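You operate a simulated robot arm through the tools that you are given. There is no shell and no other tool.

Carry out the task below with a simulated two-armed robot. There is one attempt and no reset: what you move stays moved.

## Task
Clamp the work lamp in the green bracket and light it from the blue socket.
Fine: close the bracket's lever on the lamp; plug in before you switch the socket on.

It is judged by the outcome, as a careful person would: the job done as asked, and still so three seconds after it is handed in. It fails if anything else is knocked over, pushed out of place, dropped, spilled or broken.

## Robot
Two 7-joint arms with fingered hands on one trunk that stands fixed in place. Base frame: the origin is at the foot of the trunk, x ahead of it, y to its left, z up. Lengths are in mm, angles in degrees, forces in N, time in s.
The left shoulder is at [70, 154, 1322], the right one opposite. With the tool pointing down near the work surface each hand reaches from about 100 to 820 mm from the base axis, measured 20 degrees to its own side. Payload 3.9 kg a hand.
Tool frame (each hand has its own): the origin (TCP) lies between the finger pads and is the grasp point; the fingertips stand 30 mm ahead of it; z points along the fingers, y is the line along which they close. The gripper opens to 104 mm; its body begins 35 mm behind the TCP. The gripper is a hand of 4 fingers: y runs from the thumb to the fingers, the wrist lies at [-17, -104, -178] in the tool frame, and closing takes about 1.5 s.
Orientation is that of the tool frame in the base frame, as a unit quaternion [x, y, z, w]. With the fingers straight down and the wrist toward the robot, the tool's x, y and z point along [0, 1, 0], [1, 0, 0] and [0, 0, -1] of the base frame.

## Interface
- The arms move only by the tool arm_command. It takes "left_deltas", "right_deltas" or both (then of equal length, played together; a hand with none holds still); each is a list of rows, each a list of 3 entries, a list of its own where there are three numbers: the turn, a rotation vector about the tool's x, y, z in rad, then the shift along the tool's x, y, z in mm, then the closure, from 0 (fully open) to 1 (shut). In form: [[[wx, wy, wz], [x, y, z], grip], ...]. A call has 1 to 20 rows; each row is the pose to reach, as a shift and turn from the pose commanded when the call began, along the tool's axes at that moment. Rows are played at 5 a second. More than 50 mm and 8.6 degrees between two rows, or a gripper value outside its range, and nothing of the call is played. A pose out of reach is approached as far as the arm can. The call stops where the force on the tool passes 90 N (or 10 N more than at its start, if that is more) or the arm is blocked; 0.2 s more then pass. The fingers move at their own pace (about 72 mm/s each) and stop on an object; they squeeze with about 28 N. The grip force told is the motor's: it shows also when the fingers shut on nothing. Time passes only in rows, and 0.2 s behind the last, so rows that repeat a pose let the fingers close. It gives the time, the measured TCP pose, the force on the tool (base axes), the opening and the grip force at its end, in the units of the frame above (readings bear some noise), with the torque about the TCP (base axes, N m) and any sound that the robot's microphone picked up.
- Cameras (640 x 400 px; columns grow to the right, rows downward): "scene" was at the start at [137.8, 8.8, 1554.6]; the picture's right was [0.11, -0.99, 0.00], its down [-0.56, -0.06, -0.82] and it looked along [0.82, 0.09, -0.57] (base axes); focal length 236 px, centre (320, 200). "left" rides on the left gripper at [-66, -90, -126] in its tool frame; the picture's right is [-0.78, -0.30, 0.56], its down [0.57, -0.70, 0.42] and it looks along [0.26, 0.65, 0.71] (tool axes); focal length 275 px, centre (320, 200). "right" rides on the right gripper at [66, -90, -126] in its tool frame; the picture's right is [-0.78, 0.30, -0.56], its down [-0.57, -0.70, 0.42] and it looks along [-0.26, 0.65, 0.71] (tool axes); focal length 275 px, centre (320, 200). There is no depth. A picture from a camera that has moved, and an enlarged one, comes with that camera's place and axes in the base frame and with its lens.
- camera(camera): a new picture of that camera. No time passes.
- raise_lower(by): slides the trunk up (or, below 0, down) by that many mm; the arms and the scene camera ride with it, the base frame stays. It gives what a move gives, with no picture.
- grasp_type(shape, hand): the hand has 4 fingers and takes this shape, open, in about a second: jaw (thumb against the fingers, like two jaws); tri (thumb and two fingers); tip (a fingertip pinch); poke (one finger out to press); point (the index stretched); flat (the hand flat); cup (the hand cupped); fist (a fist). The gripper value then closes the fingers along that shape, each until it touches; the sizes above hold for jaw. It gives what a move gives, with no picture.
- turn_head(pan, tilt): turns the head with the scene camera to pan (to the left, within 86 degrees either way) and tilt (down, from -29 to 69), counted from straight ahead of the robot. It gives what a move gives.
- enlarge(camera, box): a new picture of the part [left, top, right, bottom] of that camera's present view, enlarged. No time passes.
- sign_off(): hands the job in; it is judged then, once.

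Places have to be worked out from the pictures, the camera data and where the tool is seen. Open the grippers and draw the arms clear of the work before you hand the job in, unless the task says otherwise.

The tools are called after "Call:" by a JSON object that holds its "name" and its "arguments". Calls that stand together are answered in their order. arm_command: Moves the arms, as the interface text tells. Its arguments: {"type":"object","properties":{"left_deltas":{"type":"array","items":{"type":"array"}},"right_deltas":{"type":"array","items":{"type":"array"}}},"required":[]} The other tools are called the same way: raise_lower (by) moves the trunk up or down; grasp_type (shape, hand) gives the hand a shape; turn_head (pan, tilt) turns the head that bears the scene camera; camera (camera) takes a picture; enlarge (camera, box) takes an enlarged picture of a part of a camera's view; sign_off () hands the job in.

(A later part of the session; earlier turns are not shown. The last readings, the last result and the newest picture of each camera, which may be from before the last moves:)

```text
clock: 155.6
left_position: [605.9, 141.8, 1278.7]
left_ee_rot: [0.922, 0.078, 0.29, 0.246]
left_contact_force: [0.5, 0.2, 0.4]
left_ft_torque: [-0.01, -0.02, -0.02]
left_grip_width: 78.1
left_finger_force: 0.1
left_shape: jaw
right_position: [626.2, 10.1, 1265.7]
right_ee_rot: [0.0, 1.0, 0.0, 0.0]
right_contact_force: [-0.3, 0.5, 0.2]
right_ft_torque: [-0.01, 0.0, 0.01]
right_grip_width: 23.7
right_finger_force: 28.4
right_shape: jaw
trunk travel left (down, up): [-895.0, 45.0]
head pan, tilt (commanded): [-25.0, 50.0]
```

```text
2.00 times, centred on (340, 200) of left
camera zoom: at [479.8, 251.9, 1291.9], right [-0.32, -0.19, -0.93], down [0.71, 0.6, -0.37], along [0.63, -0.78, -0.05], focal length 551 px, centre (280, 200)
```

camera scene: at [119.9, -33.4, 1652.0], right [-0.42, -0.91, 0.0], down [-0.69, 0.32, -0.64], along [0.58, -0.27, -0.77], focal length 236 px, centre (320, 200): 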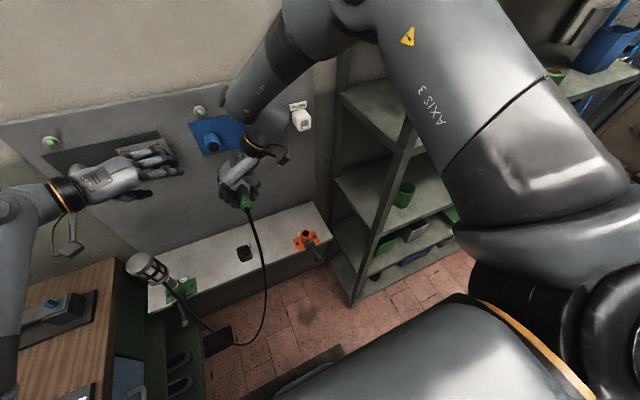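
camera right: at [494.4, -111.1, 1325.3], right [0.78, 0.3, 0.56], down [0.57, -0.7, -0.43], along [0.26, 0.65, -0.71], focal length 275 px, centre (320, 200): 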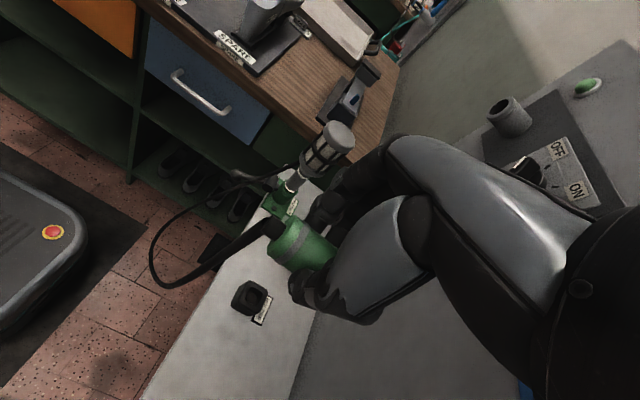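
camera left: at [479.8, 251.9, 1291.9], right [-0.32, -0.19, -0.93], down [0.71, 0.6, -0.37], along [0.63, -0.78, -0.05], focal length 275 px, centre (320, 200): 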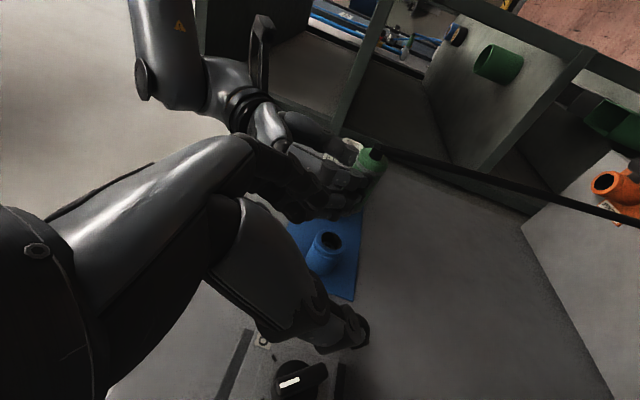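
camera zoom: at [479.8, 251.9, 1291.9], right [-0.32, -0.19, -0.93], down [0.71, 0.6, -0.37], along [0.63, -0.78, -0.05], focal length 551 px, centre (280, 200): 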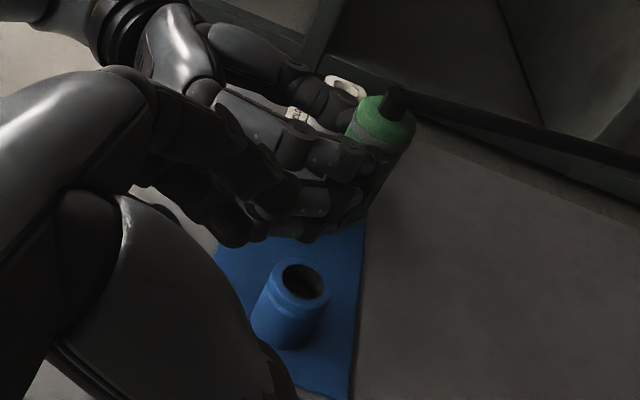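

The nose hides just behind the index finger here. I'll use the head camera from behind to check the plug's lateral and vertical line-up with the socket.

Call:
{"name": "turn_head", "arguments": {"pan": -3, "tilt": 35}}

Call:
{"name": "camera", "arguments": {"camera": "scene"}}

Call:
{"name": "enlarge", "arguments": {"camera": "scene", "box": [270, 150, 350, 250]}}

```text
clock: 156.5
left_position: [606.7, 142.4, 1280.3]
left_ee_rot: [0.922, 0.078, 0.29, 0.246]
left_contact_force: [0.1, 0.5, -0.9]
left_ft_torque: [0.0, 0.0, -0.01]
left_grip_width: 77.9
left_finger_force: 0.0
left_shape: jaw
right_position: [626.6, 9.5, 1266.5]
right_ee_rot: [0.0, 1.0, 0.0, 0.0]
right_contact_force: [-0.2, -0.8, -0.7]
right_ft_torque: [-0.02, -0.04, 0.0]
right_grip_width: 23.9
right_finger_force: 27.6
right_shape: jaw
trunk travel left (down, up): [-895.0, 45.0]
head pan, tilt (commanded): [-3.0, 35.0]
```

```text
taken
camera scene: at [138.0, -5.5, 1673.7], right [-0.05, -1.0, 0.0], down [-0.57, 0.03, -0.82], along [0.82, -0.04, -0.57], focal length 236 px, centre (320, 200)
```

scene: 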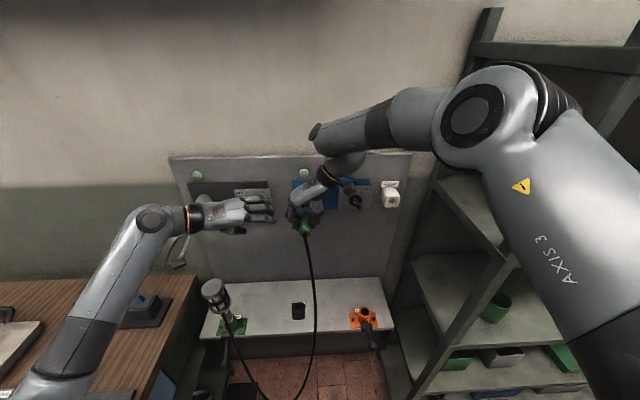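

```text
4.00 times, centred on (310, 200) of scene
camera zoom: at [138.0, -5.5, 1673.7], right [-0.05, -1.0, 0.0], down [-0.57, 0.03, -0.82], along [0.82, -0.04, -0.57], focal length 944 px, centre (360, 200)
```

zoom: 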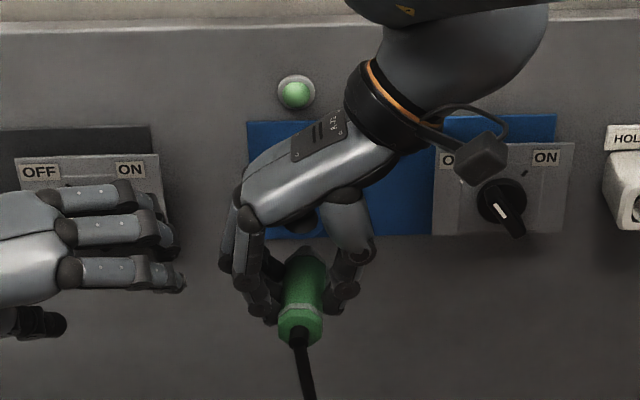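

This view shows the plug and the socket mouth between the fingers. I'll zoom in tightly.

Call:
{"name": "enlarge", "arguments": {"camera": "scene", "box": [285, 195, 325, 240]}}

```text
8.89 times, centred on (305, 218) of scene
camera zoom: at [138.0, -5.5, 1673.7], right [-0.05, -1.0, 0.0], down [-0.57, 0.03, -0.82], along [0.82, -0.04, -0.57], focal length 2098 px, centre (453, 44)
```

zoom: 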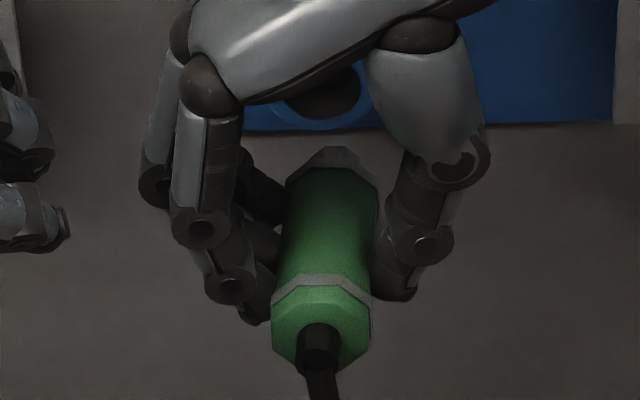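

This view is ideal: the plug sits in the hand nose-up by about 7° and yawed about 3.5° right, with its nose 5 mm right of and 6 mm above the socket axis. I'll correct the offset and advance 30 mm, then re-check.

Call:
{"name": "arm_command", "arguments": {"right_deltas": [[[0, 0, 0], [0, 4.4, 6.4], 1], [[0, 0, 0], [-10, 4.4, 6.4], 1], [[0, 0, 0], [-20, 4.4, 6.4], 1], [[0, 0, 0], [-30, 4.4, 6.4], 1], [[0, 0, 0], [-30, 4.4, 6.4], 1]]}}

Call:
{"name": "enlarge", "arguments": {"camera": "scene", "box": [285, 185, 325, 230]}}

Call:
{"name": "enlarge", "arguments": {"camera": "left", "box": [250, 120, 400, 300]}}

```text
clock: 157.7
left_position: [605.1, 142.6, 1279.4]
left_ee_rot: [0.922, 0.078, 0.29, 0.246]
left_contact_force: [0.0, 0.0, 0.6]
left_ft_torque: [0.01, 0.0, 0.0]
left_grip_width: 77.8
left_finger_force: 0.0
left_shape: jaw
right_position: [655.1, 11.7, 1259.5]
right_ee_rot: [0.0, 1.0, 0.0, -0.001]
right_contact_force: [0.1, -0.5, -0.9]
right_ft_torque: [0.0, 0.0, -0.01]
right_grip_width: 23.5
right_finger_force: 28.0
right_shape: jaw
trunk travel left (down, up): [-895.0, 45.0]
head pan, tilt (commanded): [-3.0, 35.0]
```

```text
8.89 times, centred on (305, 208) of scene
camera zoom: at [138.0, -5.2, 1673.7], right [-0.05, -1.0, 0.0], down [-0.57, 0.03, -0.82], along [0.82, -0.04, -0.57], focal length 2098 px, centre (453, 133)
```

zoom: 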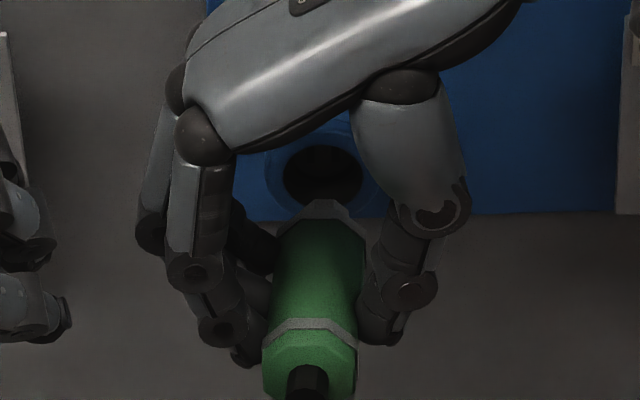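

```text
2.22 times, centred on (325, 210) of left
camera zoom: at [479.8, 252.1, 1291.8], right [-0.32, -0.19, -0.93], down [0.71, 0.6, -0.37], along [0.63, -0.78, -0.05], focal length 612 px, centre (309, 178)
```

zoom: 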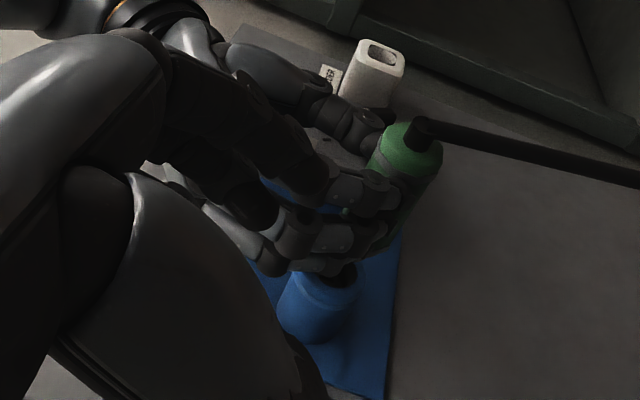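

Nose and flange now project right onto the hole centre as they advance. I'll push on slowly, 15 mm first.

Call:
{"name": "arm_command", "arguments": {"right_deltas": [[[0, 0, 0], [-4, 0, 0], 1], [[0, 0, 0], [-8, 0, 0], 1], [[0, 0, 0], [-12, 0, 0], 1], [[0, 0, 0], [-15, 0, 0], 1], [[0, 0, 0], [-15, 0, 0], 1]]}}

Call:
{"name": "enlarge", "arguments": {"camera": "scene", "box": [285, 180, 325, 225]}}

```text
clock: 158.9
left_position: [605.0, 144.0, 1278.6]
left_ee_rot: [0.922, 0.077, 0.289, 0.246]
left_contact_force: [-0.5, 0.2, -0.1]
left_ft_torque: [-0.01, -0.01, 0.01]
left_grip_width: 77.8
left_finger_force: 0.1
left_shape: jaw
right_position: [671.3, 13.4, 1259.1]
right_ee_rot: [0.0, 1.0, 0.001, -0.001]
right_contact_force: [0.3, 0.2, -0.7]
right_ft_torque: [-0.02, 0.01, -0.04]
right_grip_width: 24.2
right_finger_force: 28.1
right_shape: jaw
trunk travel left (down, up): [-895.0, 45.0]
head pan, tilt (commanded): [-3.0, 35.0]
```

```text
8.89 times, centred on (305, 202) of scene
camera zoom: at [138.2, -5.2, 1673.7], right [-0.05, -1.0, 0.0], down [-0.57, 0.03, -0.82], along [0.82, -0.04, -0.57], focal length 2098 px, centre (453, 178)
```

zoom: 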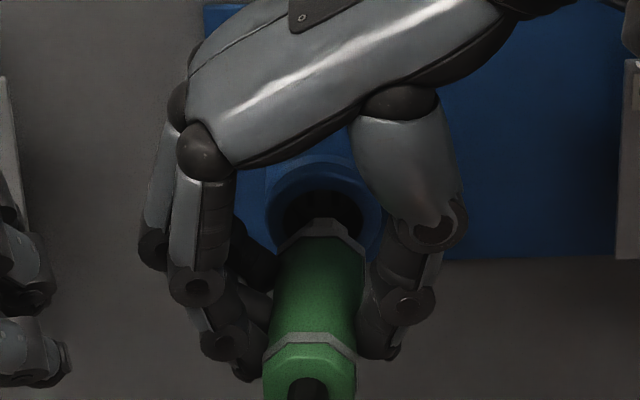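

The nose is at the hole, well centred. I'll push the last 10 mm in 2 mm steps.

Call:
{"name": "arm_command", "arguments": {"right_deltas": [[[0, 0, 0], [-2, 0, 0], 1], [[0, 0, 0], [-4, 0, 0], 1], [[0, 0, 0], [-6, 0, 0], 1], [[0, 0, 0], [-8, 0, 0], 1], [[0, 0, 0], [-8, 0, 0], 1]]}}

Call:
{"name": "enlarge", "arguments": {"camera": "scene", "box": [285, 180, 325, 225]}}

```text
clock: 160.1
left_position: [605.8, 143.6, 1278.5]
left_ee_rot: [0.922, 0.078, 0.289, 0.247]
left_contact_force: [-0.8, 0.2, -0.5]
left_ft_torque: [0.0, 0.01, -0.01]
left_grip_width: 77.5
left_finger_force: 0.0
left_shape: jaw
right_position: [678.9, 12.1, 1258.6]
right_ee_rot: [0.0, 1.0, 0.0, -0.001]
right_contact_force: [0.5, -0.3, 0.0]
right_ft_torque: [0.01, 0.03, -0.01]
right_grip_width: 23.8
right_finger_force: 27.8
right_shape: jaw
trunk travel left (down, up): [-895.0, 45.0]
head pan, tilt (commanded): [-3.0, 35.0]
```

```text
8.89 times, centred on (305, 202) of scene
camera zoom: at [138.0, -5.3, 1673.8], right [-0.05, -1.0, 0.0], down [-0.57, 0.03, -0.82], along [0.82, -0.04, -0.57], focal length 2098 px, centre (453, 178)
```

zoom: 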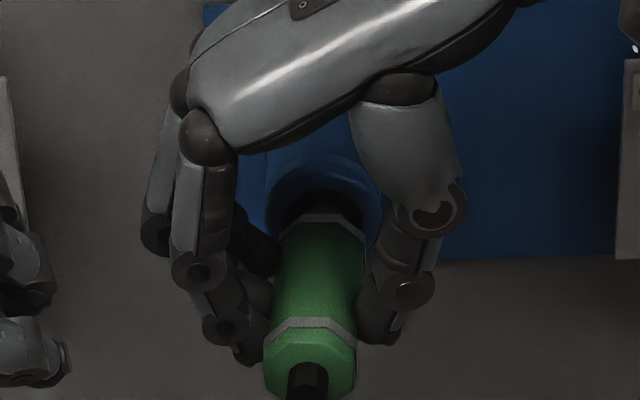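

The nose is inside the hole and no force yet. I'll push on to seat the flange.

Call:
{"name": "arm_command", "arguments": {"right_deltas": [[[0, 0, 0], [-1.5, 0, 0], 1], [[0, 0, 0], [-3, 0, 0], 1], [[0, 0, 0], [-4.5, 0, 0], 1], [[0, 0, 0], [-4.5, 0, 0], 1]]}}

Call:
{"name": "enlarge", "arguments": {"camera": "scene", "box": [285, 180, 325, 225]}}

```text
clock: 161.1
left_position: [605.6, 143.9, 1279.5]
left_ee_rot: [0.921, 0.078, 0.29, 0.247]
left_contact_force: [-0.3, 0.3, -0.1]
left_ft_torque: [0.03, -0.02, -0.03]
left_grip_width: 77.8
left_finger_force: 0.0
left_shape: jaw
right_position: [683.0, 12.4, 1259.8]
right_ee_rot: [-0.001, 1.0, 0.0, 0.001]
right_contact_force: [-2.0, 0.7, 0.8]
right_ft_torque: [0.05, -0.03, 0.04]
right_grip_width: 24.1
right_finger_force: 27.9
right_shape: jaw
trunk travel left (down, up): [-895.0, 45.0]
head pan, tilt (commanded): [-3.0, 35.0]
```

```text
8.89 times, centred on (305, 202) of scene
camera zoom: at [137.1, -5.2, 1673.8], right [-0.05, -1.0, 0.0], down [-0.57, 0.03, -0.82], along [0.82, -0.04, -0.57], focal length 2098 px, centre (453, 178)
```

zoom: 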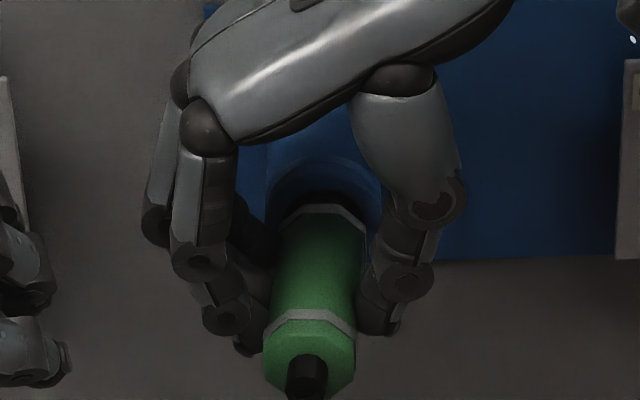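

A light contact of 2 N. I'll continue 2 mm at a time.

Call:
{"name": "arm_command", "arguments": {"right_deltas": [[[0, 0, 0], [-1, 0, 0], 1], [[0, 0, 0], [-2, 0, 0], 1], [[0, 0, 0], [-2, 0, 0], 1]]}}

Call:
{"name": "enlarge", "arguments": {"camera": "scene", "box": [285, 180, 325, 225]}}

Call:
{"name": "enlarge", "arguments": {"camera": "left", "box": [250, 120, 400, 300]}}

```text
clock: 161.9
left_position: [604.9, 142.9, 1279.4]
left_ee_rot: [0.922, 0.077, 0.29, 0.246]
left_contact_force: [-0.1, -0.1, -0.1]
left_ft_torque: [0.0, 0.01, 0.01]
left_grip_width: 77.9
left_finger_force: 0.0
left_shape: jaw
right_position: [683.5, 13.4, 1259.1]
right_ee_rot: [0.0, 1.0, 0.0, 0.0]
right_contact_force: [-4.2, 1.9, 0.5]
right_ft_torque: [0.01, 0.03, 0.04]
right_grip_width: 24.0
right_finger_force: 28.4
right_shape: jaw
trunk travel left (down, up): [-895.0, 45.0]
head pan, tilt (commanded): [-3.0, 35.0]
```

```text
8.89 times, centred on (305, 202) of scene
camera zoom: at [136.2, -5.0, 1673.9], right [-0.05, -1.0, 0.0], down [-0.57, 0.03, -0.82], along [0.82, -0.04, -0.57], focal length 2098 px, centre (453, 178)
```

zoom: 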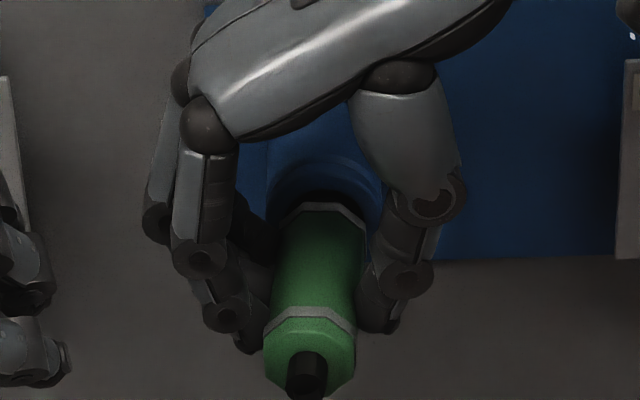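

```text
2.22 times, centred on (325, 210) of left
camera zoom: at [478.4, 252.4, 1292.3], right [-0.32, -0.19, -0.93], down [0.71, 0.6, -0.37], along [0.63, -0.78, -0.05], focal length 612 px, centre (309, 178)
```

zoom: 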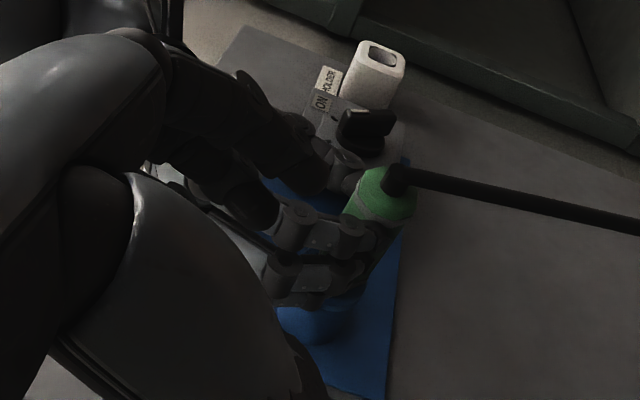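

Contact is about 4 N with the nose inside. I'll press a little more to square the flange against the rim.

Call:
{"name": "arm_command", "arguments": {"right_deltas": [[[0, 0, 0], [-1.5, 0, 0], 1], [[0, 0, 0], [-3, 0, 0], 1], [[0, 0, 0], [-3, 0, 0], 1], [[0, 0, 0], [-3, 0, 0], 1]]}}

Call:
{"name": "enlarge", "arguments": {"camera": "scene", "box": [285, 180, 325, 225]}}

```text
clock: 162.9
left_position: [603.3, 143.2, 1279.8]
left_ee_rot: [0.921, 0.078, 0.292, 0.247]
left_contact_force: [0.4, 0.3, -0.3]
left_ft_torque: [-0.05, 0.03, -0.03]
left_grip_width: 77.8
left_finger_force: 0.2
left_shape: jaw
right_position: [686.6, 13.4, 1260.0]
right_ee_rot: [0.0, 1.0, 0.0, 0.0]
right_contact_force: [-5.6, 1.9, 0.8]
right_ft_torque: [-0.01, 0.07, 0.07]
right_grip_width: 23.9
right_finger_force: 27.8
right_shape: jaw
trunk travel left (down, up): [-895.0, 45.0]
head pan, tilt (commanded): [-3.0, 35.0]
```

```text
8.89 times, centred on (305, 202) of scene
camera zoom: at [135.7, -4.8, 1674.0], right [-0.05, -1.0, 0.0], down [-0.57, 0.03, -0.82], along [0.82, -0.04, -0.57], focal length 2098 px, centre (453, 178)
```

zoom: 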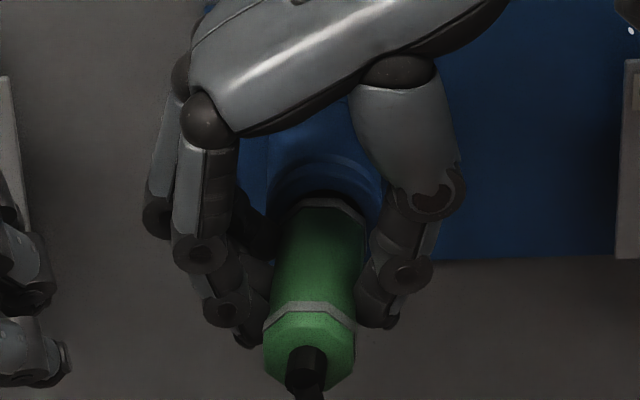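

It is still moving in with only 5–6 N. I'll continue.

Call:
{"name": "arm_command", "arguments": {"right_deltas": [[[0, 0, 0], [-1.5, 0, 0], 1], [[0, 0, 0], [-3, 0, 0], 1], [[0, 0, 0], [-3, 0, 0], 1], [[0, 0, 0], [-3, 0, 0], 1]]}}

Call:
{"name": "enlarge", "arguments": {"camera": "scene", "box": [285, 180, 325, 225]}}

```text
clock: 163.9
left_position: [602.7, 143.0, 1281.3]
left_ee_rot: [0.921, 0.077, 0.291, 0.246]
left_contact_force: [0.2, 0.6, -0.2]
left_ft_torque: [0.0, -0.02, -0.01]
left_grip_width: 77.8
left_finger_force: 0.1
left_shape: jaw
right_position: [686.9, 12.9, 1259.5]
right_ee_rot: [0.0, 1.0, 0.001, 0.0]
right_contact_force: [-13.8, 1.3, -2.4]
right_ft_torque: [0.01, 0.28, 0.11]
right_grip_width: 23.9
right_finger_force: 28.1
right_shape: jaw
trunk travel left (down, up): [-895.0, 45.0]
head pan, tilt (commanded): [-3.0, 35.0]
```

```text
8.89 times, centred on (305, 202) of scene
camera zoom: at [133.3, -4.8, 1674.1], right [-0.05, -1.0, 0.0], down [-0.57, 0.03, -0.82], along [0.82, -0.04, -0.57], focal length 2098 px, centre (453, 178)
```

zoom: 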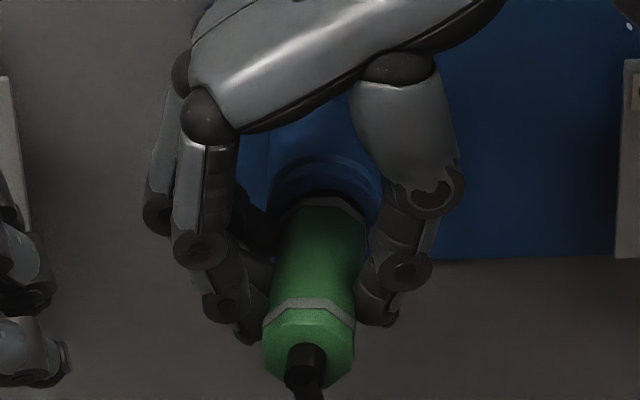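

It has come to a firm stop at 14 N. To see if it is retained, I'll ease back a few mm and watch for a pull.

Call:
{"name": "arm_command", "arguments": {"right_deltas": [[[0, 0, 0], [2, 0, 0], 1], [[0, 0, 0], [4, 0, 0], 1], [[0, 0, 0], [6, 0, 0], 1], [[0, 0, 0], [6, 0, 0], 1]]}}

Call:
{"name": "enlarge", "arguments": {"camera": "scene", "box": [285, 180, 325, 225]}}

```text
clock: 164.9
left_position: [605.7, 143.6, 1279.5]
left_ee_rot: [0.922, 0.077, 0.289, 0.247]
left_contact_force: [-0.7, -0.1, -0.1]
left_ft_torque: [0.0, 0.01, 0.0]
left_grip_width: 78.0
left_finger_force: 0.0
left_shape: jaw
right_position: [685.9, 13.2, 1262.0]
right_ee_rot: [0.001, 1.0, 0.0, 0.002]
right_contact_force: [-0.1, 1.4, -0.3]
right_ft_torque: [0.06, -0.03, 0.0]
right_grip_width: 23.7
right_finger_force: 28.6
right_shape: jaw
trunk travel left (down, up): [-895.0, 45.0]
head pan, tilt (commanded): [-3.0, 35.0]
```

```text
8.89 times, centred on (305, 202) of scene
camera zoom: at [137.9, -4.5, 1673.8], right [-0.05, -1.0, 0.0], down [-0.57, 0.03, -0.82], along [0.82, -0.04, -0.57], focal length 2098 px, centre (453, 178)
```

zoom: 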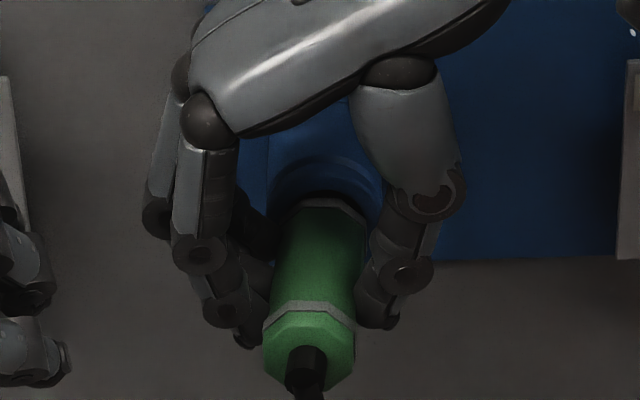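

No net force at this point. I'll ease back 4 mm more to see if the socket holds the plug.

Call:
{"name": "arm_command", "arguments": {"right_deltas": [[[0, 0, 0], [2, 0, 0], 1], [[0, 0, 0], [4, 0, 0], 1], [[0, 0, 0], [4, 0, 0], 1]]}}

Call:
{"name": "enlarge", "arguments": {"camera": "scene", "box": [285, 180, 325, 225]}}

```text
clock: 165.7
left_position: [608.7, 143.0, 1278.3]
left_ee_rot: [0.922, 0.078, 0.289, 0.246]
left_contact_force: [-0.1, 0.4, 0.4]
left_ft_torque: [-0.01, 0.0, -0.02]
left_grip_width: 77.5
left_finger_force: 0.0
left_shape: jaw
right_position: [685.1, 12.6, 1260.3]
right_ee_rot: [0.0, 1.0, 0.0, 0.0]
right_contact_force: [2.6, -0.9, 4.8]
right_ft_torque: [-0.02, -0.08, 0.01]
right_grip_width: 23.8
right_finger_force: 28.0
right_shape: jaw
trunk travel left (down, up): [-895.0, 45.0]
head pan, tilt (commanded): [-3.0, 35.0]
```

```text
8.89 times, centred on (305, 202) of scene
camera zoom: at [140.9, -4.4, 1673.6], right [-0.05, -1.0, 0.0], down [-0.57, 0.03, -0.82], along [0.82, -0.04, -0.58], focal length 2098 px, centre (453, 178)
```

zoom: 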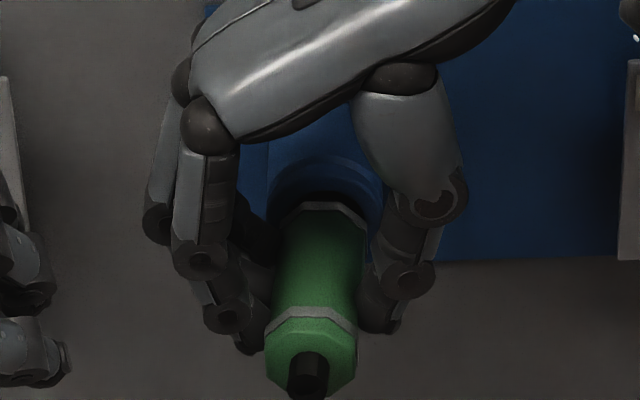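

Now the hand stays at 685 while commanded back to 681 and the trunk is drawn forward: the socket is holding the plug. I'll relax the pull, then open the fingers just a little and check that the plug stays.

Call:
{"name": "arm_command", "arguments": {"right_deltas": [[[0, 0, 0], [-2, 0, 0], 1], [[0, 0, 0], [-4.5, 0, 0], 1], [[0, 0, 0], [-4.5, 0, 0], 1]]}}

Call:
{"name": "arm_command", "arguments": {"right_deltas": [[[0, 0, 0], [0, 0, 0], 0.74], [[0, 0, 0], [0, 0, 0], 0.7], [[0, 0, 0], [0, 0, 0], 0.66], [[0, 0, 0], [0, 0, 0], 0.64], [[0, 0, 0], [0, 0, 0], 0.64]]}}

Call:
{"name": "enlarge", "arguments": {"camera": "scene", "box": [285, 180, 325, 225]}}

```text
clock: 166.5
left_position: [605.2, 142.4, 1279.0]
left_ee_rot: [0.922, 0.077, 0.29, 0.246]
left_contact_force: [0.1, 0.0, 0.3]
left_ft_torque: [0.01, 0.0, 0.02]
left_grip_width: 77.9
left_finger_force: 0.1
left_shape: jaw
right_position: [685.4, 12.9, 1259.5]
right_ee_rot: [0.0, 1.0, 0.0, 0.0]
right_contact_force: [0.4, 1.3, -0.3]
right_ft_torque: [0.02, -0.08, 0.03]
right_grip_width: 23.9
right_finger_force: 28.2
right_shape: jaw
trunk travel left (down, up): [-895.0, 45.0]
head pan, tilt (commanded): [-3.0, 35.0]
```

```text
clock: 167.7
left_position: [606.1, 142.0, 1279.5]
left_ee_rot: [0.922, 0.077, 0.289, 0.246]
left_contact_force: [-1.3, 0.3, -0.4]
left_ft_torque: [0.01, 0.01, 0.0]
left_grip_width: 78.2
left_finger_force: 0.0
left_shape: jaw
right_position: [687.0, 12.3, 1259.1]
right_ee_rot: [0.0, 1.0, -0.001, 0.0]
right_contact_force: [-0.2, -0.3, -0.2]
right_ft_torque: [-0.04, 0.01, 0.0]
right_grip_width: 36.7
right_finger_force: 0.1
right_shape: jaw
trunk travel left (down, up): [-895.0, 45.0]
head pan, tilt (commanded): [-3.0, 35.0]
```

```text
8.89 times, centred on (305, 202) of scene
camera zoom: at [138.0, -5.4, 1673.8], right [-0.05, -1.0, 0.0], down [-0.57, 0.03, -0.82], along [0.82, -0.04, -0.57], focal length 2098 px, centre (453, 178)
```

zoom: 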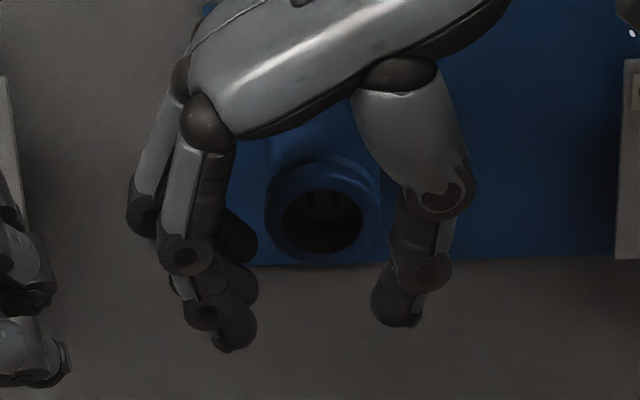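

The plug dropped again, so the earlier hold was only a jam from the tilt. I need to find it and understand how it must mate; first let me see where it fell.

Call:
{"name": "camera", "arguments": {"camera": "scene"}}

Call:
{"name": "camera", "arguments": {"camera": "left"}}

Call:
{"name": "enlarge", "arguments": {"camera": "scene", "box": [200, 250, 420, 400]}}

```text
taken
camera scene: at [138.0, -5.4, 1673.8], right [-0.05, -1.0, 0.0], down [-0.57, 0.03, -0.82], along [0.82, -0.04, -0.57], focal length 236 px, centre (320, 200)
```

scene: 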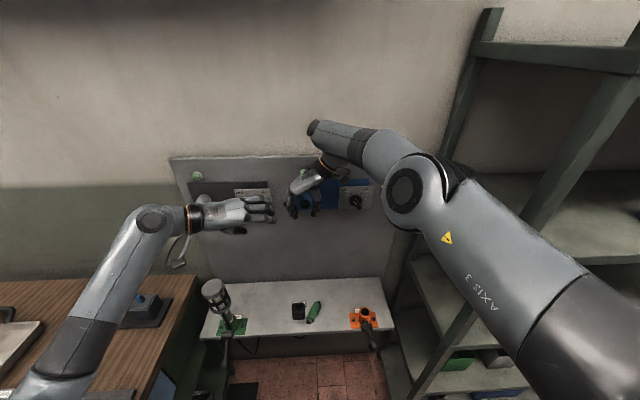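

```text
taken
camera left: at [479.8, 252.0, 1291.9], right [-0.32, -0.19, -0.93], down [0.71, 0.6, -0.37], along [0.63, -0.78, -0.05], focal length 275 px, centre (320, 200)
```

left: 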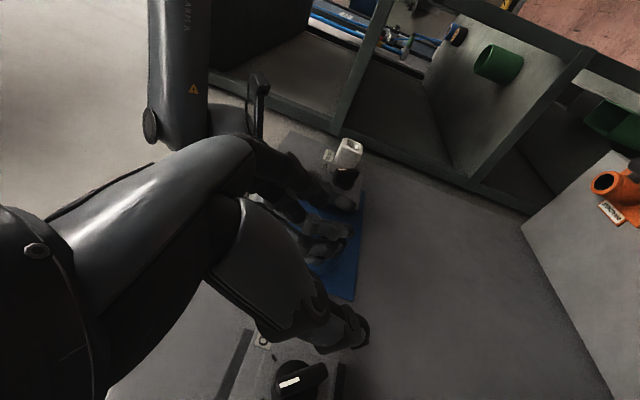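

```text
2.67 times, centred on (310, 325) of scene
camera zoom: at [138.0, -5.4, 1673.8], right [-0.05, -1.0, 0.0], down [-0.57, 0.03, -0.82], along [0.82, -0.04, -0.57], focal length 629 px, centre (347, -133)
```

zoom: 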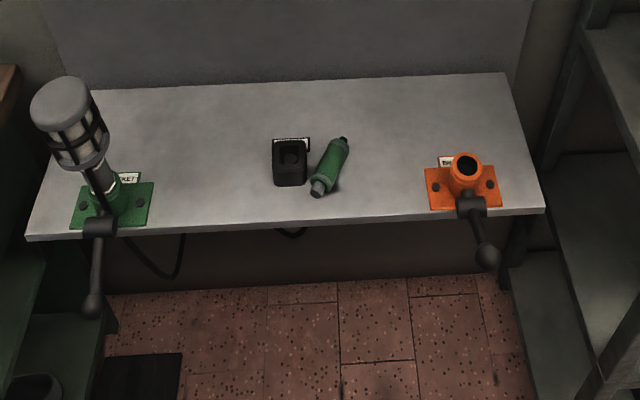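

It landed on the bench beside the black holder, which is easy to reach. Before retrieving it I want a straight look into the socket; I'll draw the right hand back and aside first.

Call:
{"name": "arm_command", "arguments": {"right_deltas": [[[0, 0, 0], [20, 0, 0], 0.5], [[0, 0, 0], [50, 0, -10], 0.4], [[0, 0, 0], [85, 0, -25], 0.3], [[0, 0, 0], [110, -25, -35], 0.3], [[0, 0, 0], [130, -60, -40], 0.3], [[0, 0, 0], [145, -95, -40], 0.3], [[0, 0, 0], [155, -130, -30], 0.3], [[0, 0, 0], [160, -165, -15], 0.3], [[0, 0, 0], [160, -165, -15], 0.3]]}}

Call:
{"name": "camera", "arguments": {"camera": "scene"}}

Call:
{"name": "enlarge", "arguments": {"camera": "scene", "box": [280, 170, 340, 220]}}

```text
clock: 169.7
left_position: [604.9, 142.2, 1278.7]
left_ee_rot: [0.922, 0.077, 0.289, 0.246]
left_contact_force: [-0.2, 0.1, -0.1]
left_ft_torque: [-0.01, -0.01, 0.01]
left_grip_width: 77.9
left_finger_force: 0.0
left_shape: jaw
right_position: [542.6, -122.1, 1262.0]
right_ee_rot: [0.0, 1.0, 0.001, 0.0]
right_contact_force: [-0.6, 0.1, 0.0]
right_ft_torque: [-0.01, -0.02, -0.01]
right_grip_width: 72.7
right_finger_force: 0.0
right_shape: jaw
right hand out of reach, approached as far as the arm can: row 7, 8, 9
trunk travel left (down, up): [-895.0, 45.0]
head pan, tilt (commanded): [-3.0, 35.0]
```

```text
taken
camera scene: at [137.9, -5.0, 1673.8], right [-0.05, -1.0, 0.0], down [-0.57, 0.03, -0.82], along [0.82, -0.04, -0.57], focal length 236 px, centre (320, 200)
```

scene: 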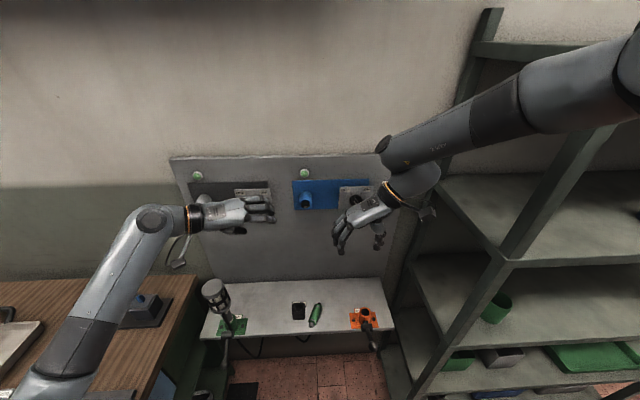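

```text
8.00 times, centred on (310, 195) of scene
camera zoom: at [137.9, -5.0, 1673.8], right [-0.05, -1.0, 0.0], down [-0.57, 0.03, -0.82], along [0.82, -0.04, -0.57], focal length 1888 px, centre (400, 240)
```

zoom: 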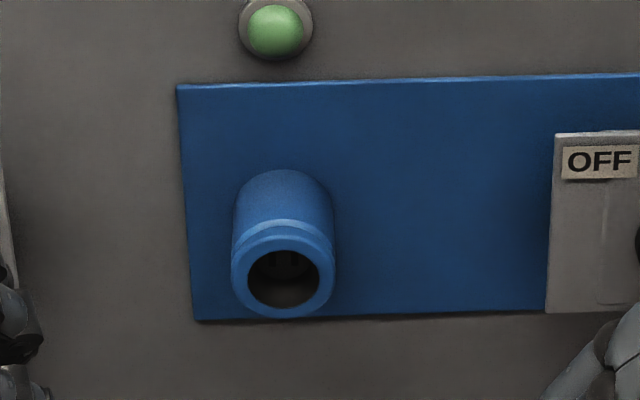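

I'll raise both hands and lower the trunk so the head camera is level with the socket and can look straight into it.

Call:
{"name": "arm_command", "arguments": {"left_deltas": [[[0, 0, 0], [20, 20, -28], 0.25], [[0, 0, 0], [40, 40, -57], 0.25], [[0, 0, 0], [60, 60, -85], 0.25], [[0, 0, 0], [80, 80, -114], 0.25], [[0, 0, 0], [99, 100, -142], 0.25], [[0, 0, 0], [99, 100, -142], 0.25]], "right_deltas": [[[0, 0, 0], [0, 0, -40], 0.3], [[0, 0, 0], [0, 0, -80], 0.3], [[0, 0, 0], [0, 0, -120], 0.3], [[0, 0, 0], [0, 0, -160], 0.3], [[0, 0, 0], [0, 0, -200], 0.3], [[0, 0, 0], [0, 0, -200], 0.3]]}}

Call:
{"name": "raise_lower", "arguments": {"by": -410}}

Call:
{"name": "turn_head", "arguments": {"pan": 0, "tilt": 2}}

Call:
{"name": "camera", "arguments": {"camera": "scene"}}

```text
clock: 171.1
left_position: [605.9, 140.0, 1478.8]
left_ee_rot: [0.922, 0.077, 0.29, 0.246]
left_contact_force: [1.0, 0.2, 1.0]
left_ft_torque: [0.02, -0.01, -0.01]
left_grip_width: 77.8
left_finger_force: 0.2
left_shape: jaw
right_position: [561.9, -90.2, 1463.1]
right_ee_rot: [-0.001, 1.0, 0.002, -0.002]
right_contact_force: [0.6, -0.3, 0.3]
right_ft_torque: [-0.01, 0.02, 0.0]
right_grip_width: 72.5
right_finger_force: 0.0
right_shape: jaw
right hand out of reach, approached as far as the arm can: row 1, 2, 3, 4, 5, 6
trunk travel left (down, up): [-895.0, 45.0]
head pan, tilt (commanded): [-3.0, 35.0]
```

```text
refused: -410 is not a number from -400 to 400
```

```text
clock: 172.1
left_position: [606.2, 140.5, 1476.9]
left_ee_rot: [0.922, 0.077, 0.29, 0.246]
left_contact_force: [0.7, -1.0, -0.1]
left_ft_torque: [-0.01, -0.06, 0.01]
left_grip_width: 77.8
left_finger_force: 0.1
left_shape: jaw
right_position: [562.6, -89.3, 1462.1]
right_ee_rot: [-0.001, 1.0, 0.002, -0.002]
right_contact_force: [-0.4, -0.1, 0.2]
right_ft_torque: [0.02, -0.01, 0.0]
right_grip_width: 72.4
right_finger_force: 0.1
right_shape: jaw
trunk travel left (down, up): [-895.0, 45.0]
head pan, tilt (commanded): [0.0, 2.0]
```

```text
taken
camera scene: at [140.9, -0.7, 1726.7], right [0.0, -1.0, 0.0], down [-0.04, 0.0, -1.0], along [1.0, 0.0, -0.04], focal length 236 px, centre (320, 200)
```

scene: 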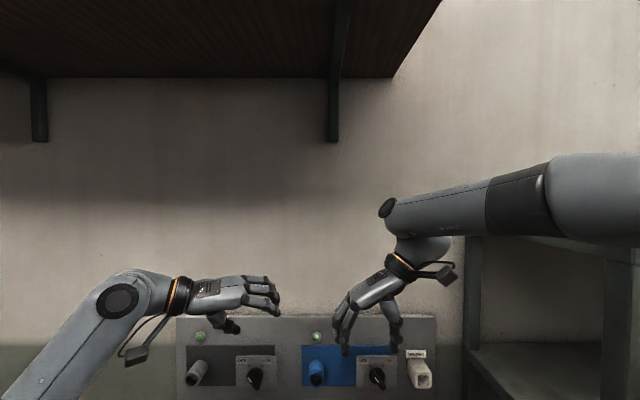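

The limit is 400 mm per call, so I'll lower in two goes.

Call:
{"name": "raise_lower", "arguments": {"by": -400}}

Call:
{"name": "raise_lower", "arguments": {"by": -60}}

Call:
{"name": "camera", "arguments": {"camera": "scene"}}

Call:
{"name": "enlarge", "arguments": {"camera": "scene", "box": [295, 170, 345, 220]}}

```text
clock: 175.9
left_position: [606.6, 140.6, 1077.7]
left_ee_rot: [0.922, 0.077, 0.29, 0.246]
left_contact_force: [-0.9, 0.1, -0.2]
left_ft_torque: [0.01, 0.03, -0.01]
left_grip_width: 77.7
left_finger_force: 0.1
left_shape: jaw
right_position: [563.0, -90.1, 1062.0]
right_ee_rot: [-0.001, 1.0, 0.002, -0.001]
right_contact_force: [0.6, 0.3, 0.2]
right_ft_torque: [0.02, 0.01, 0.0]
right_grip_width: 72.4
right_finger_force: 0.0
right_shape: jaw
trunk travel left (down, up): [-495.0, 445.0]
head pan, tilt (commanded): [0.0, 2.0]
```

```text
clock: 176.9
left_position: [605.9, 129.8, 1021.2]
left_ee_rot: [0.923, 0.075, 0.29, 0.243]
left_contact_force: [-0.9, -0.1, -0.2]
left_ft_torque: [0.01, 0.02, -0.01]
left_grip_width: 77.9
left_finger_force: 0.0
left_shape: jaw
right_position: [561.2, -100.0, 1001.0]
right_ee_rot: [-0.001, 1.0, 0.007, -0.001]
right_contact_force: [-0.5, 0.2, -0.2]
right_ft_torque: [-0.02, 0.0, 0.0]
right_grip_width: 73.1
right_finger_force: 0.1
right_shape: jaw
trunk travel left (down, up): [-435.0, 505.0]
head pan, tilt (commanded): [0.0, 2.0]
```

```text
taken
camera scene: at [139.4, -24.0, 1267.2], right [0.0, -1.0, -0.02], down [-0.03, 0.02, -1.0], along [1.0, 0.0, -0.03], focal length 236 px, centre (320, 200)
```

scene: 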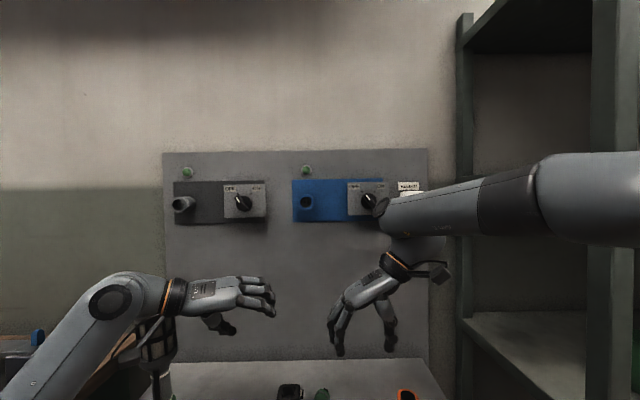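

```text
8.00 times, centred on (320, 195) of scene
camera zoom: at [139.4, -24.0, 1267.2], right [0.0, -1.0, -0.02], down [-0.03, 0.02, -1.0], along [1.0, 0.0, -0.03], focal length 1888 px, centre (320, 240)
```

zoom: 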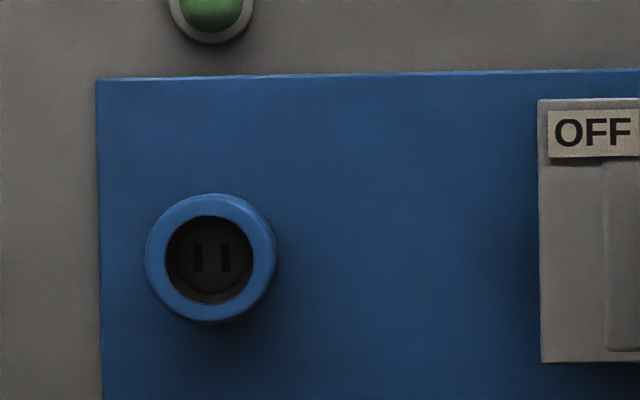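

The trunk has leaned about 23 mm sideways: the left arm must be pressing on something, possibly the lamp or desk. I'll raise the trunk again at once.

Call:
{"name": "raise_lower", "arguments": {"by": 100}}

Call:
{"name": "turn_head", "arguments": {"pan": 30, "tilt": 30}}

Call:
{"name": "camera", "arguments": {"camera": "scene"}}

Call:
{"name": "camera", "arguments": {"camera": "left"}}

```text
clock: 178.2
left_position: [605.6, 145.4, 1118.2]
left_ee_rot: [0.921, 0.08, 0.29, 0.247]
left_contact_force: [0.0, 1.2, -0.9]
left_ft_torque: [-0.06, 0.02, -0.03]
left_grip_width: 77.6
left_finger_force: 0.0
left_shape: jaw
right_position: [561.8, -83.4, 1102.6]
right_ee_rot: [-0.003, 1.0, 0.0, -0.002]
right_contact_force: [-0.5, 1.5, 0.5]
right_ft_torque: [-0.06, -0.06, -0.01]
right_grip_width: 72.9
right_finger_force: 0.1
right_shape: jaw
trunk travel left (down, up): [-535.0, 405.0]
head pan, tilt (commanded): [0.0, 2.0]
```

```text
clock: 179.2
left_position: [605.5, 139.7, 1118.0]
left_ee_rot: [0.922, 0.077, 0.289, 0.247]
left_contact_force: [0.2, -0.2, -0.5]
left_ft_torque: [0.01, 0.01, 0.02]
left_grip_width: 77.8
left_finger_force: 0.2
left_shape: jaw
right_position: [561.8, -89.5, 1101.8]
right_ee_rot: [0.0, 1.0, 0.003, -0.002]
right_contact_force: [-0.5, 0.1, 0.6]
right_ft_torque: [-0.05, -0.02, 0.0]
right_grip_width: 72.6
right_finger_force: 0.1
right_shape: jaw
trunk travel left (down, up): [-535.0, 405.0]
head pan, tilt (commanded): [30.0, 30.0]
```

```text
taken
camera scene: at [128.3, 43.7, 1321.6], right [0.5, -0.87, 0.0], down [-0.43, -0.25, -0.87], along [0.75, 0.43, -0.5], focal length 236 px, centre (320, 200)
```

scene: 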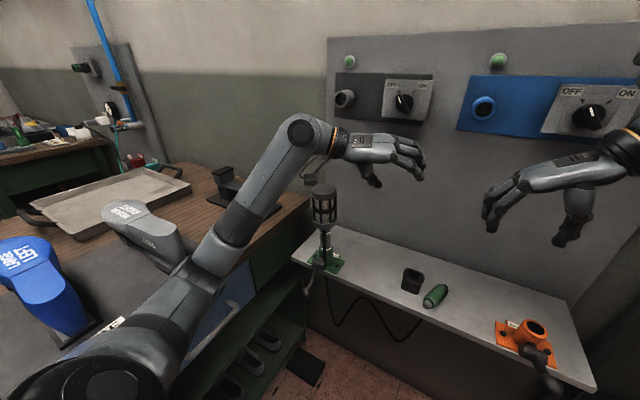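

```text
taken
camera left: at [480.2, 249.5, 1130.6], right [-0.32, -0.19, -0.93], down [0.71, 0.6, -0.37], along [0.63, -0.78, -0.05], focal length 275 px, centre (320, 200)
```

left: 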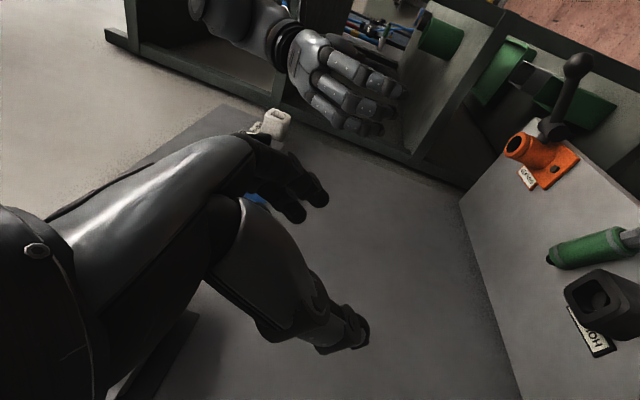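

The posture recovered; the left elbow had come down on the desk edge. I'll check the lamp, and look closely at the plug on the bench, whose nose now faces me.

Call:
{"name": "enlarge", "arguments": {"camera": "scene", "box": [400, 265, 470, 325]}}

Call:
{"name": "enlarge", "arguments": {"camera": "scene", "box": [280, 150, 380, 310]}}

Call:
{"name": "enlarge", "arguments": {"camera": "left", "box": [530, 200, 640, 370]}}

```text
6.67 times, centred on (435, 295) of scene
camera zoom: at [128.3, 43.7, 1321.6], right [0.5, -0.87, 0.0], down [-0.43, -0.25, -0.87], along [0.75, 0.43, -0.5], focal length 1573 px, centre (-447, -433)
```

zoom: 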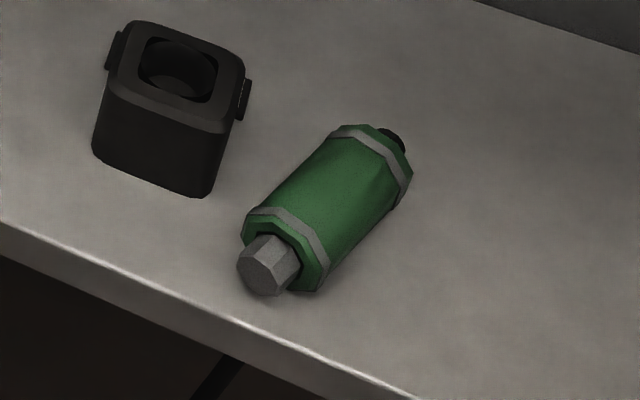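

```text
2.50 times, centred on (330, 230) of scene
camera zoom: at [128.3, 43.7, 1321.6], right [0.5, -0.87, 0.0], down [-0.43, -0.25, -0.87], along [0.75, 0.43, -0.5], focal length 590 px, centre (295, 125)
```

zoom: 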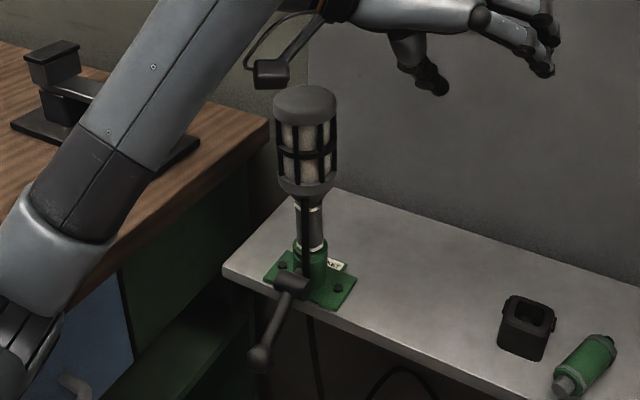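

```text
2.35 times, centred on (585, 285) of left
camera zoom: at [480.2, 249.5, 1130.6], right [-0.32, -0.19, -0.93], down [0.71, 0.6, -0.37], along [0.63, -0.78, -0.05], focal length 648 px, centre (-304, 0)
```

zoom: 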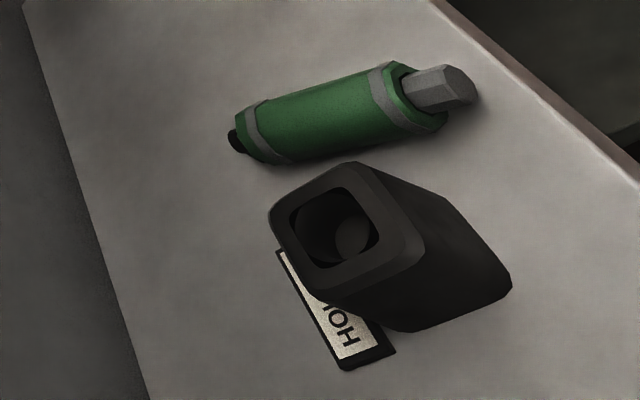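

The lamp stands fine with its lever closed. The plug's nose is a solid stub about 14 mm thick and 18 mm long, so it must go well into the socket. I'll look into the socket again from this height with a strong zoom.

Call:
{"name": "turn_head", "arguments": {"pan": 0, "tilt": 10}}

Call:
{"name": "enlarge", "arguments": {"camera": "scene", "box": [305, 180, 330, 205]}}

Call:
{"name": "enlarge", "arguments": {"camera": "scene", "box": [290, 160, 420, 240]}}

```text
clock: 180.1
left_position: [606.1, 141.0, 1117.4]
left_ee_rot: [0.922, 0.078, 0.29, 0.246]
left_contact_force: [-0.3, -0.9, 1.0]
left_ft_torque: [0.01, 0.01, -0.01]
left_grip_width: 77.9
left_finger_force: 0.0
left_shape: jaw
right_position: [562.2, -90.4, 1101.6]
right_ee_rot: [-0.001, 1.0, 0.003, -0.001]
right_contact_force: [0.2, -0.2, -0.1]
right_ft_torque: [0.0, 0.0, -0.01]
right_grip_width: 72.6
right_finger_force: 0.1
right_shape: jaw
trunk travel left (down, up): [-535.0, 405.0]
head pan, tilt (commanded): [0.0, 10.0]
```

```text
16.00 times, centred on (318, 192) of scene
camera zoom: at [142.9, -1.3, 1353.8], right [0.0, -1.0, 0.0], down [-0.17, 0.0, -0.98], along [0.98, 0.0, -0.17], focal length 3776 px, centre (360, 320)
```

zoom: 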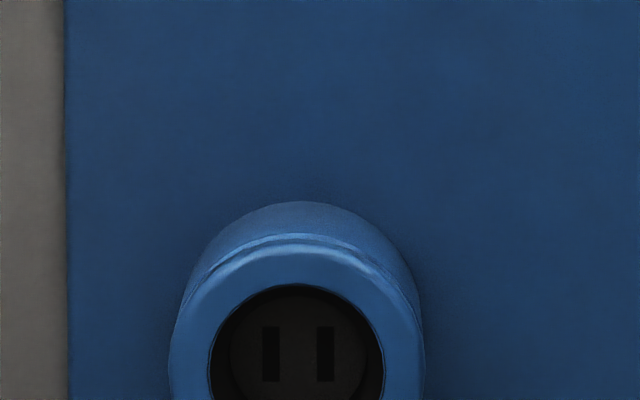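

```text
4.92 times, centred on (355, 200) of scene
camera zoom: at [142.9, -1.3, 1353.8], right [0.0, -1.0, 0.0], down [-0.17, 0.0, -0.98], along [0.98, 0.0, -0.17], focal length 1162 px, centre (148, 200)
```

zoom: 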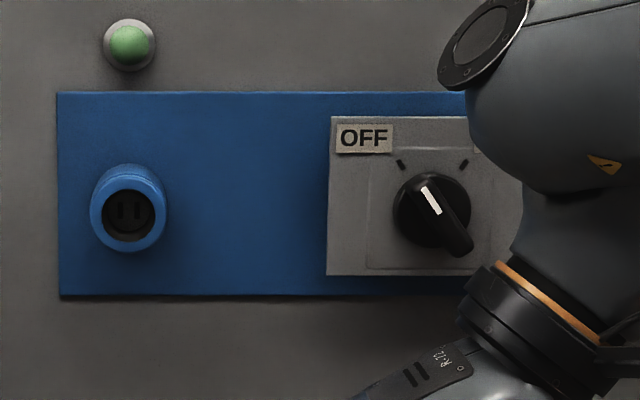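

Let me frame the socket hole fully.

Call:
{"name": "enlarge", "arguments": {"camera": "scene", "box": [304, 188, 330, 214]}}

```text
15.38 times, centred on (317, 201) of scene
camera zoom: at [142.9, -1.3, 1353.8], right [0.0, -1.0, 0.0], down [-0.17, 0.0, -0.98], along [0.98, 0.0, -0.17], focal length 3631 px, centre (366, 185)
```

zoom: 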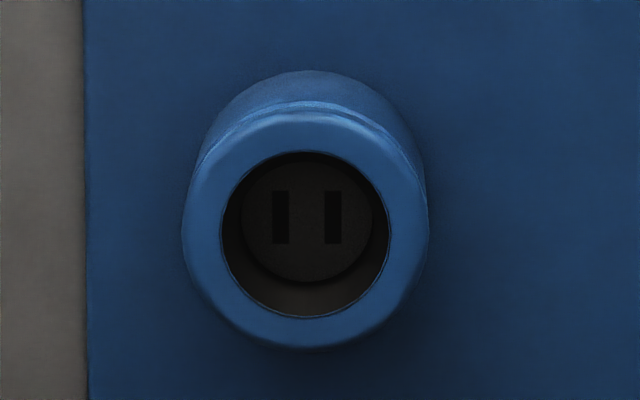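

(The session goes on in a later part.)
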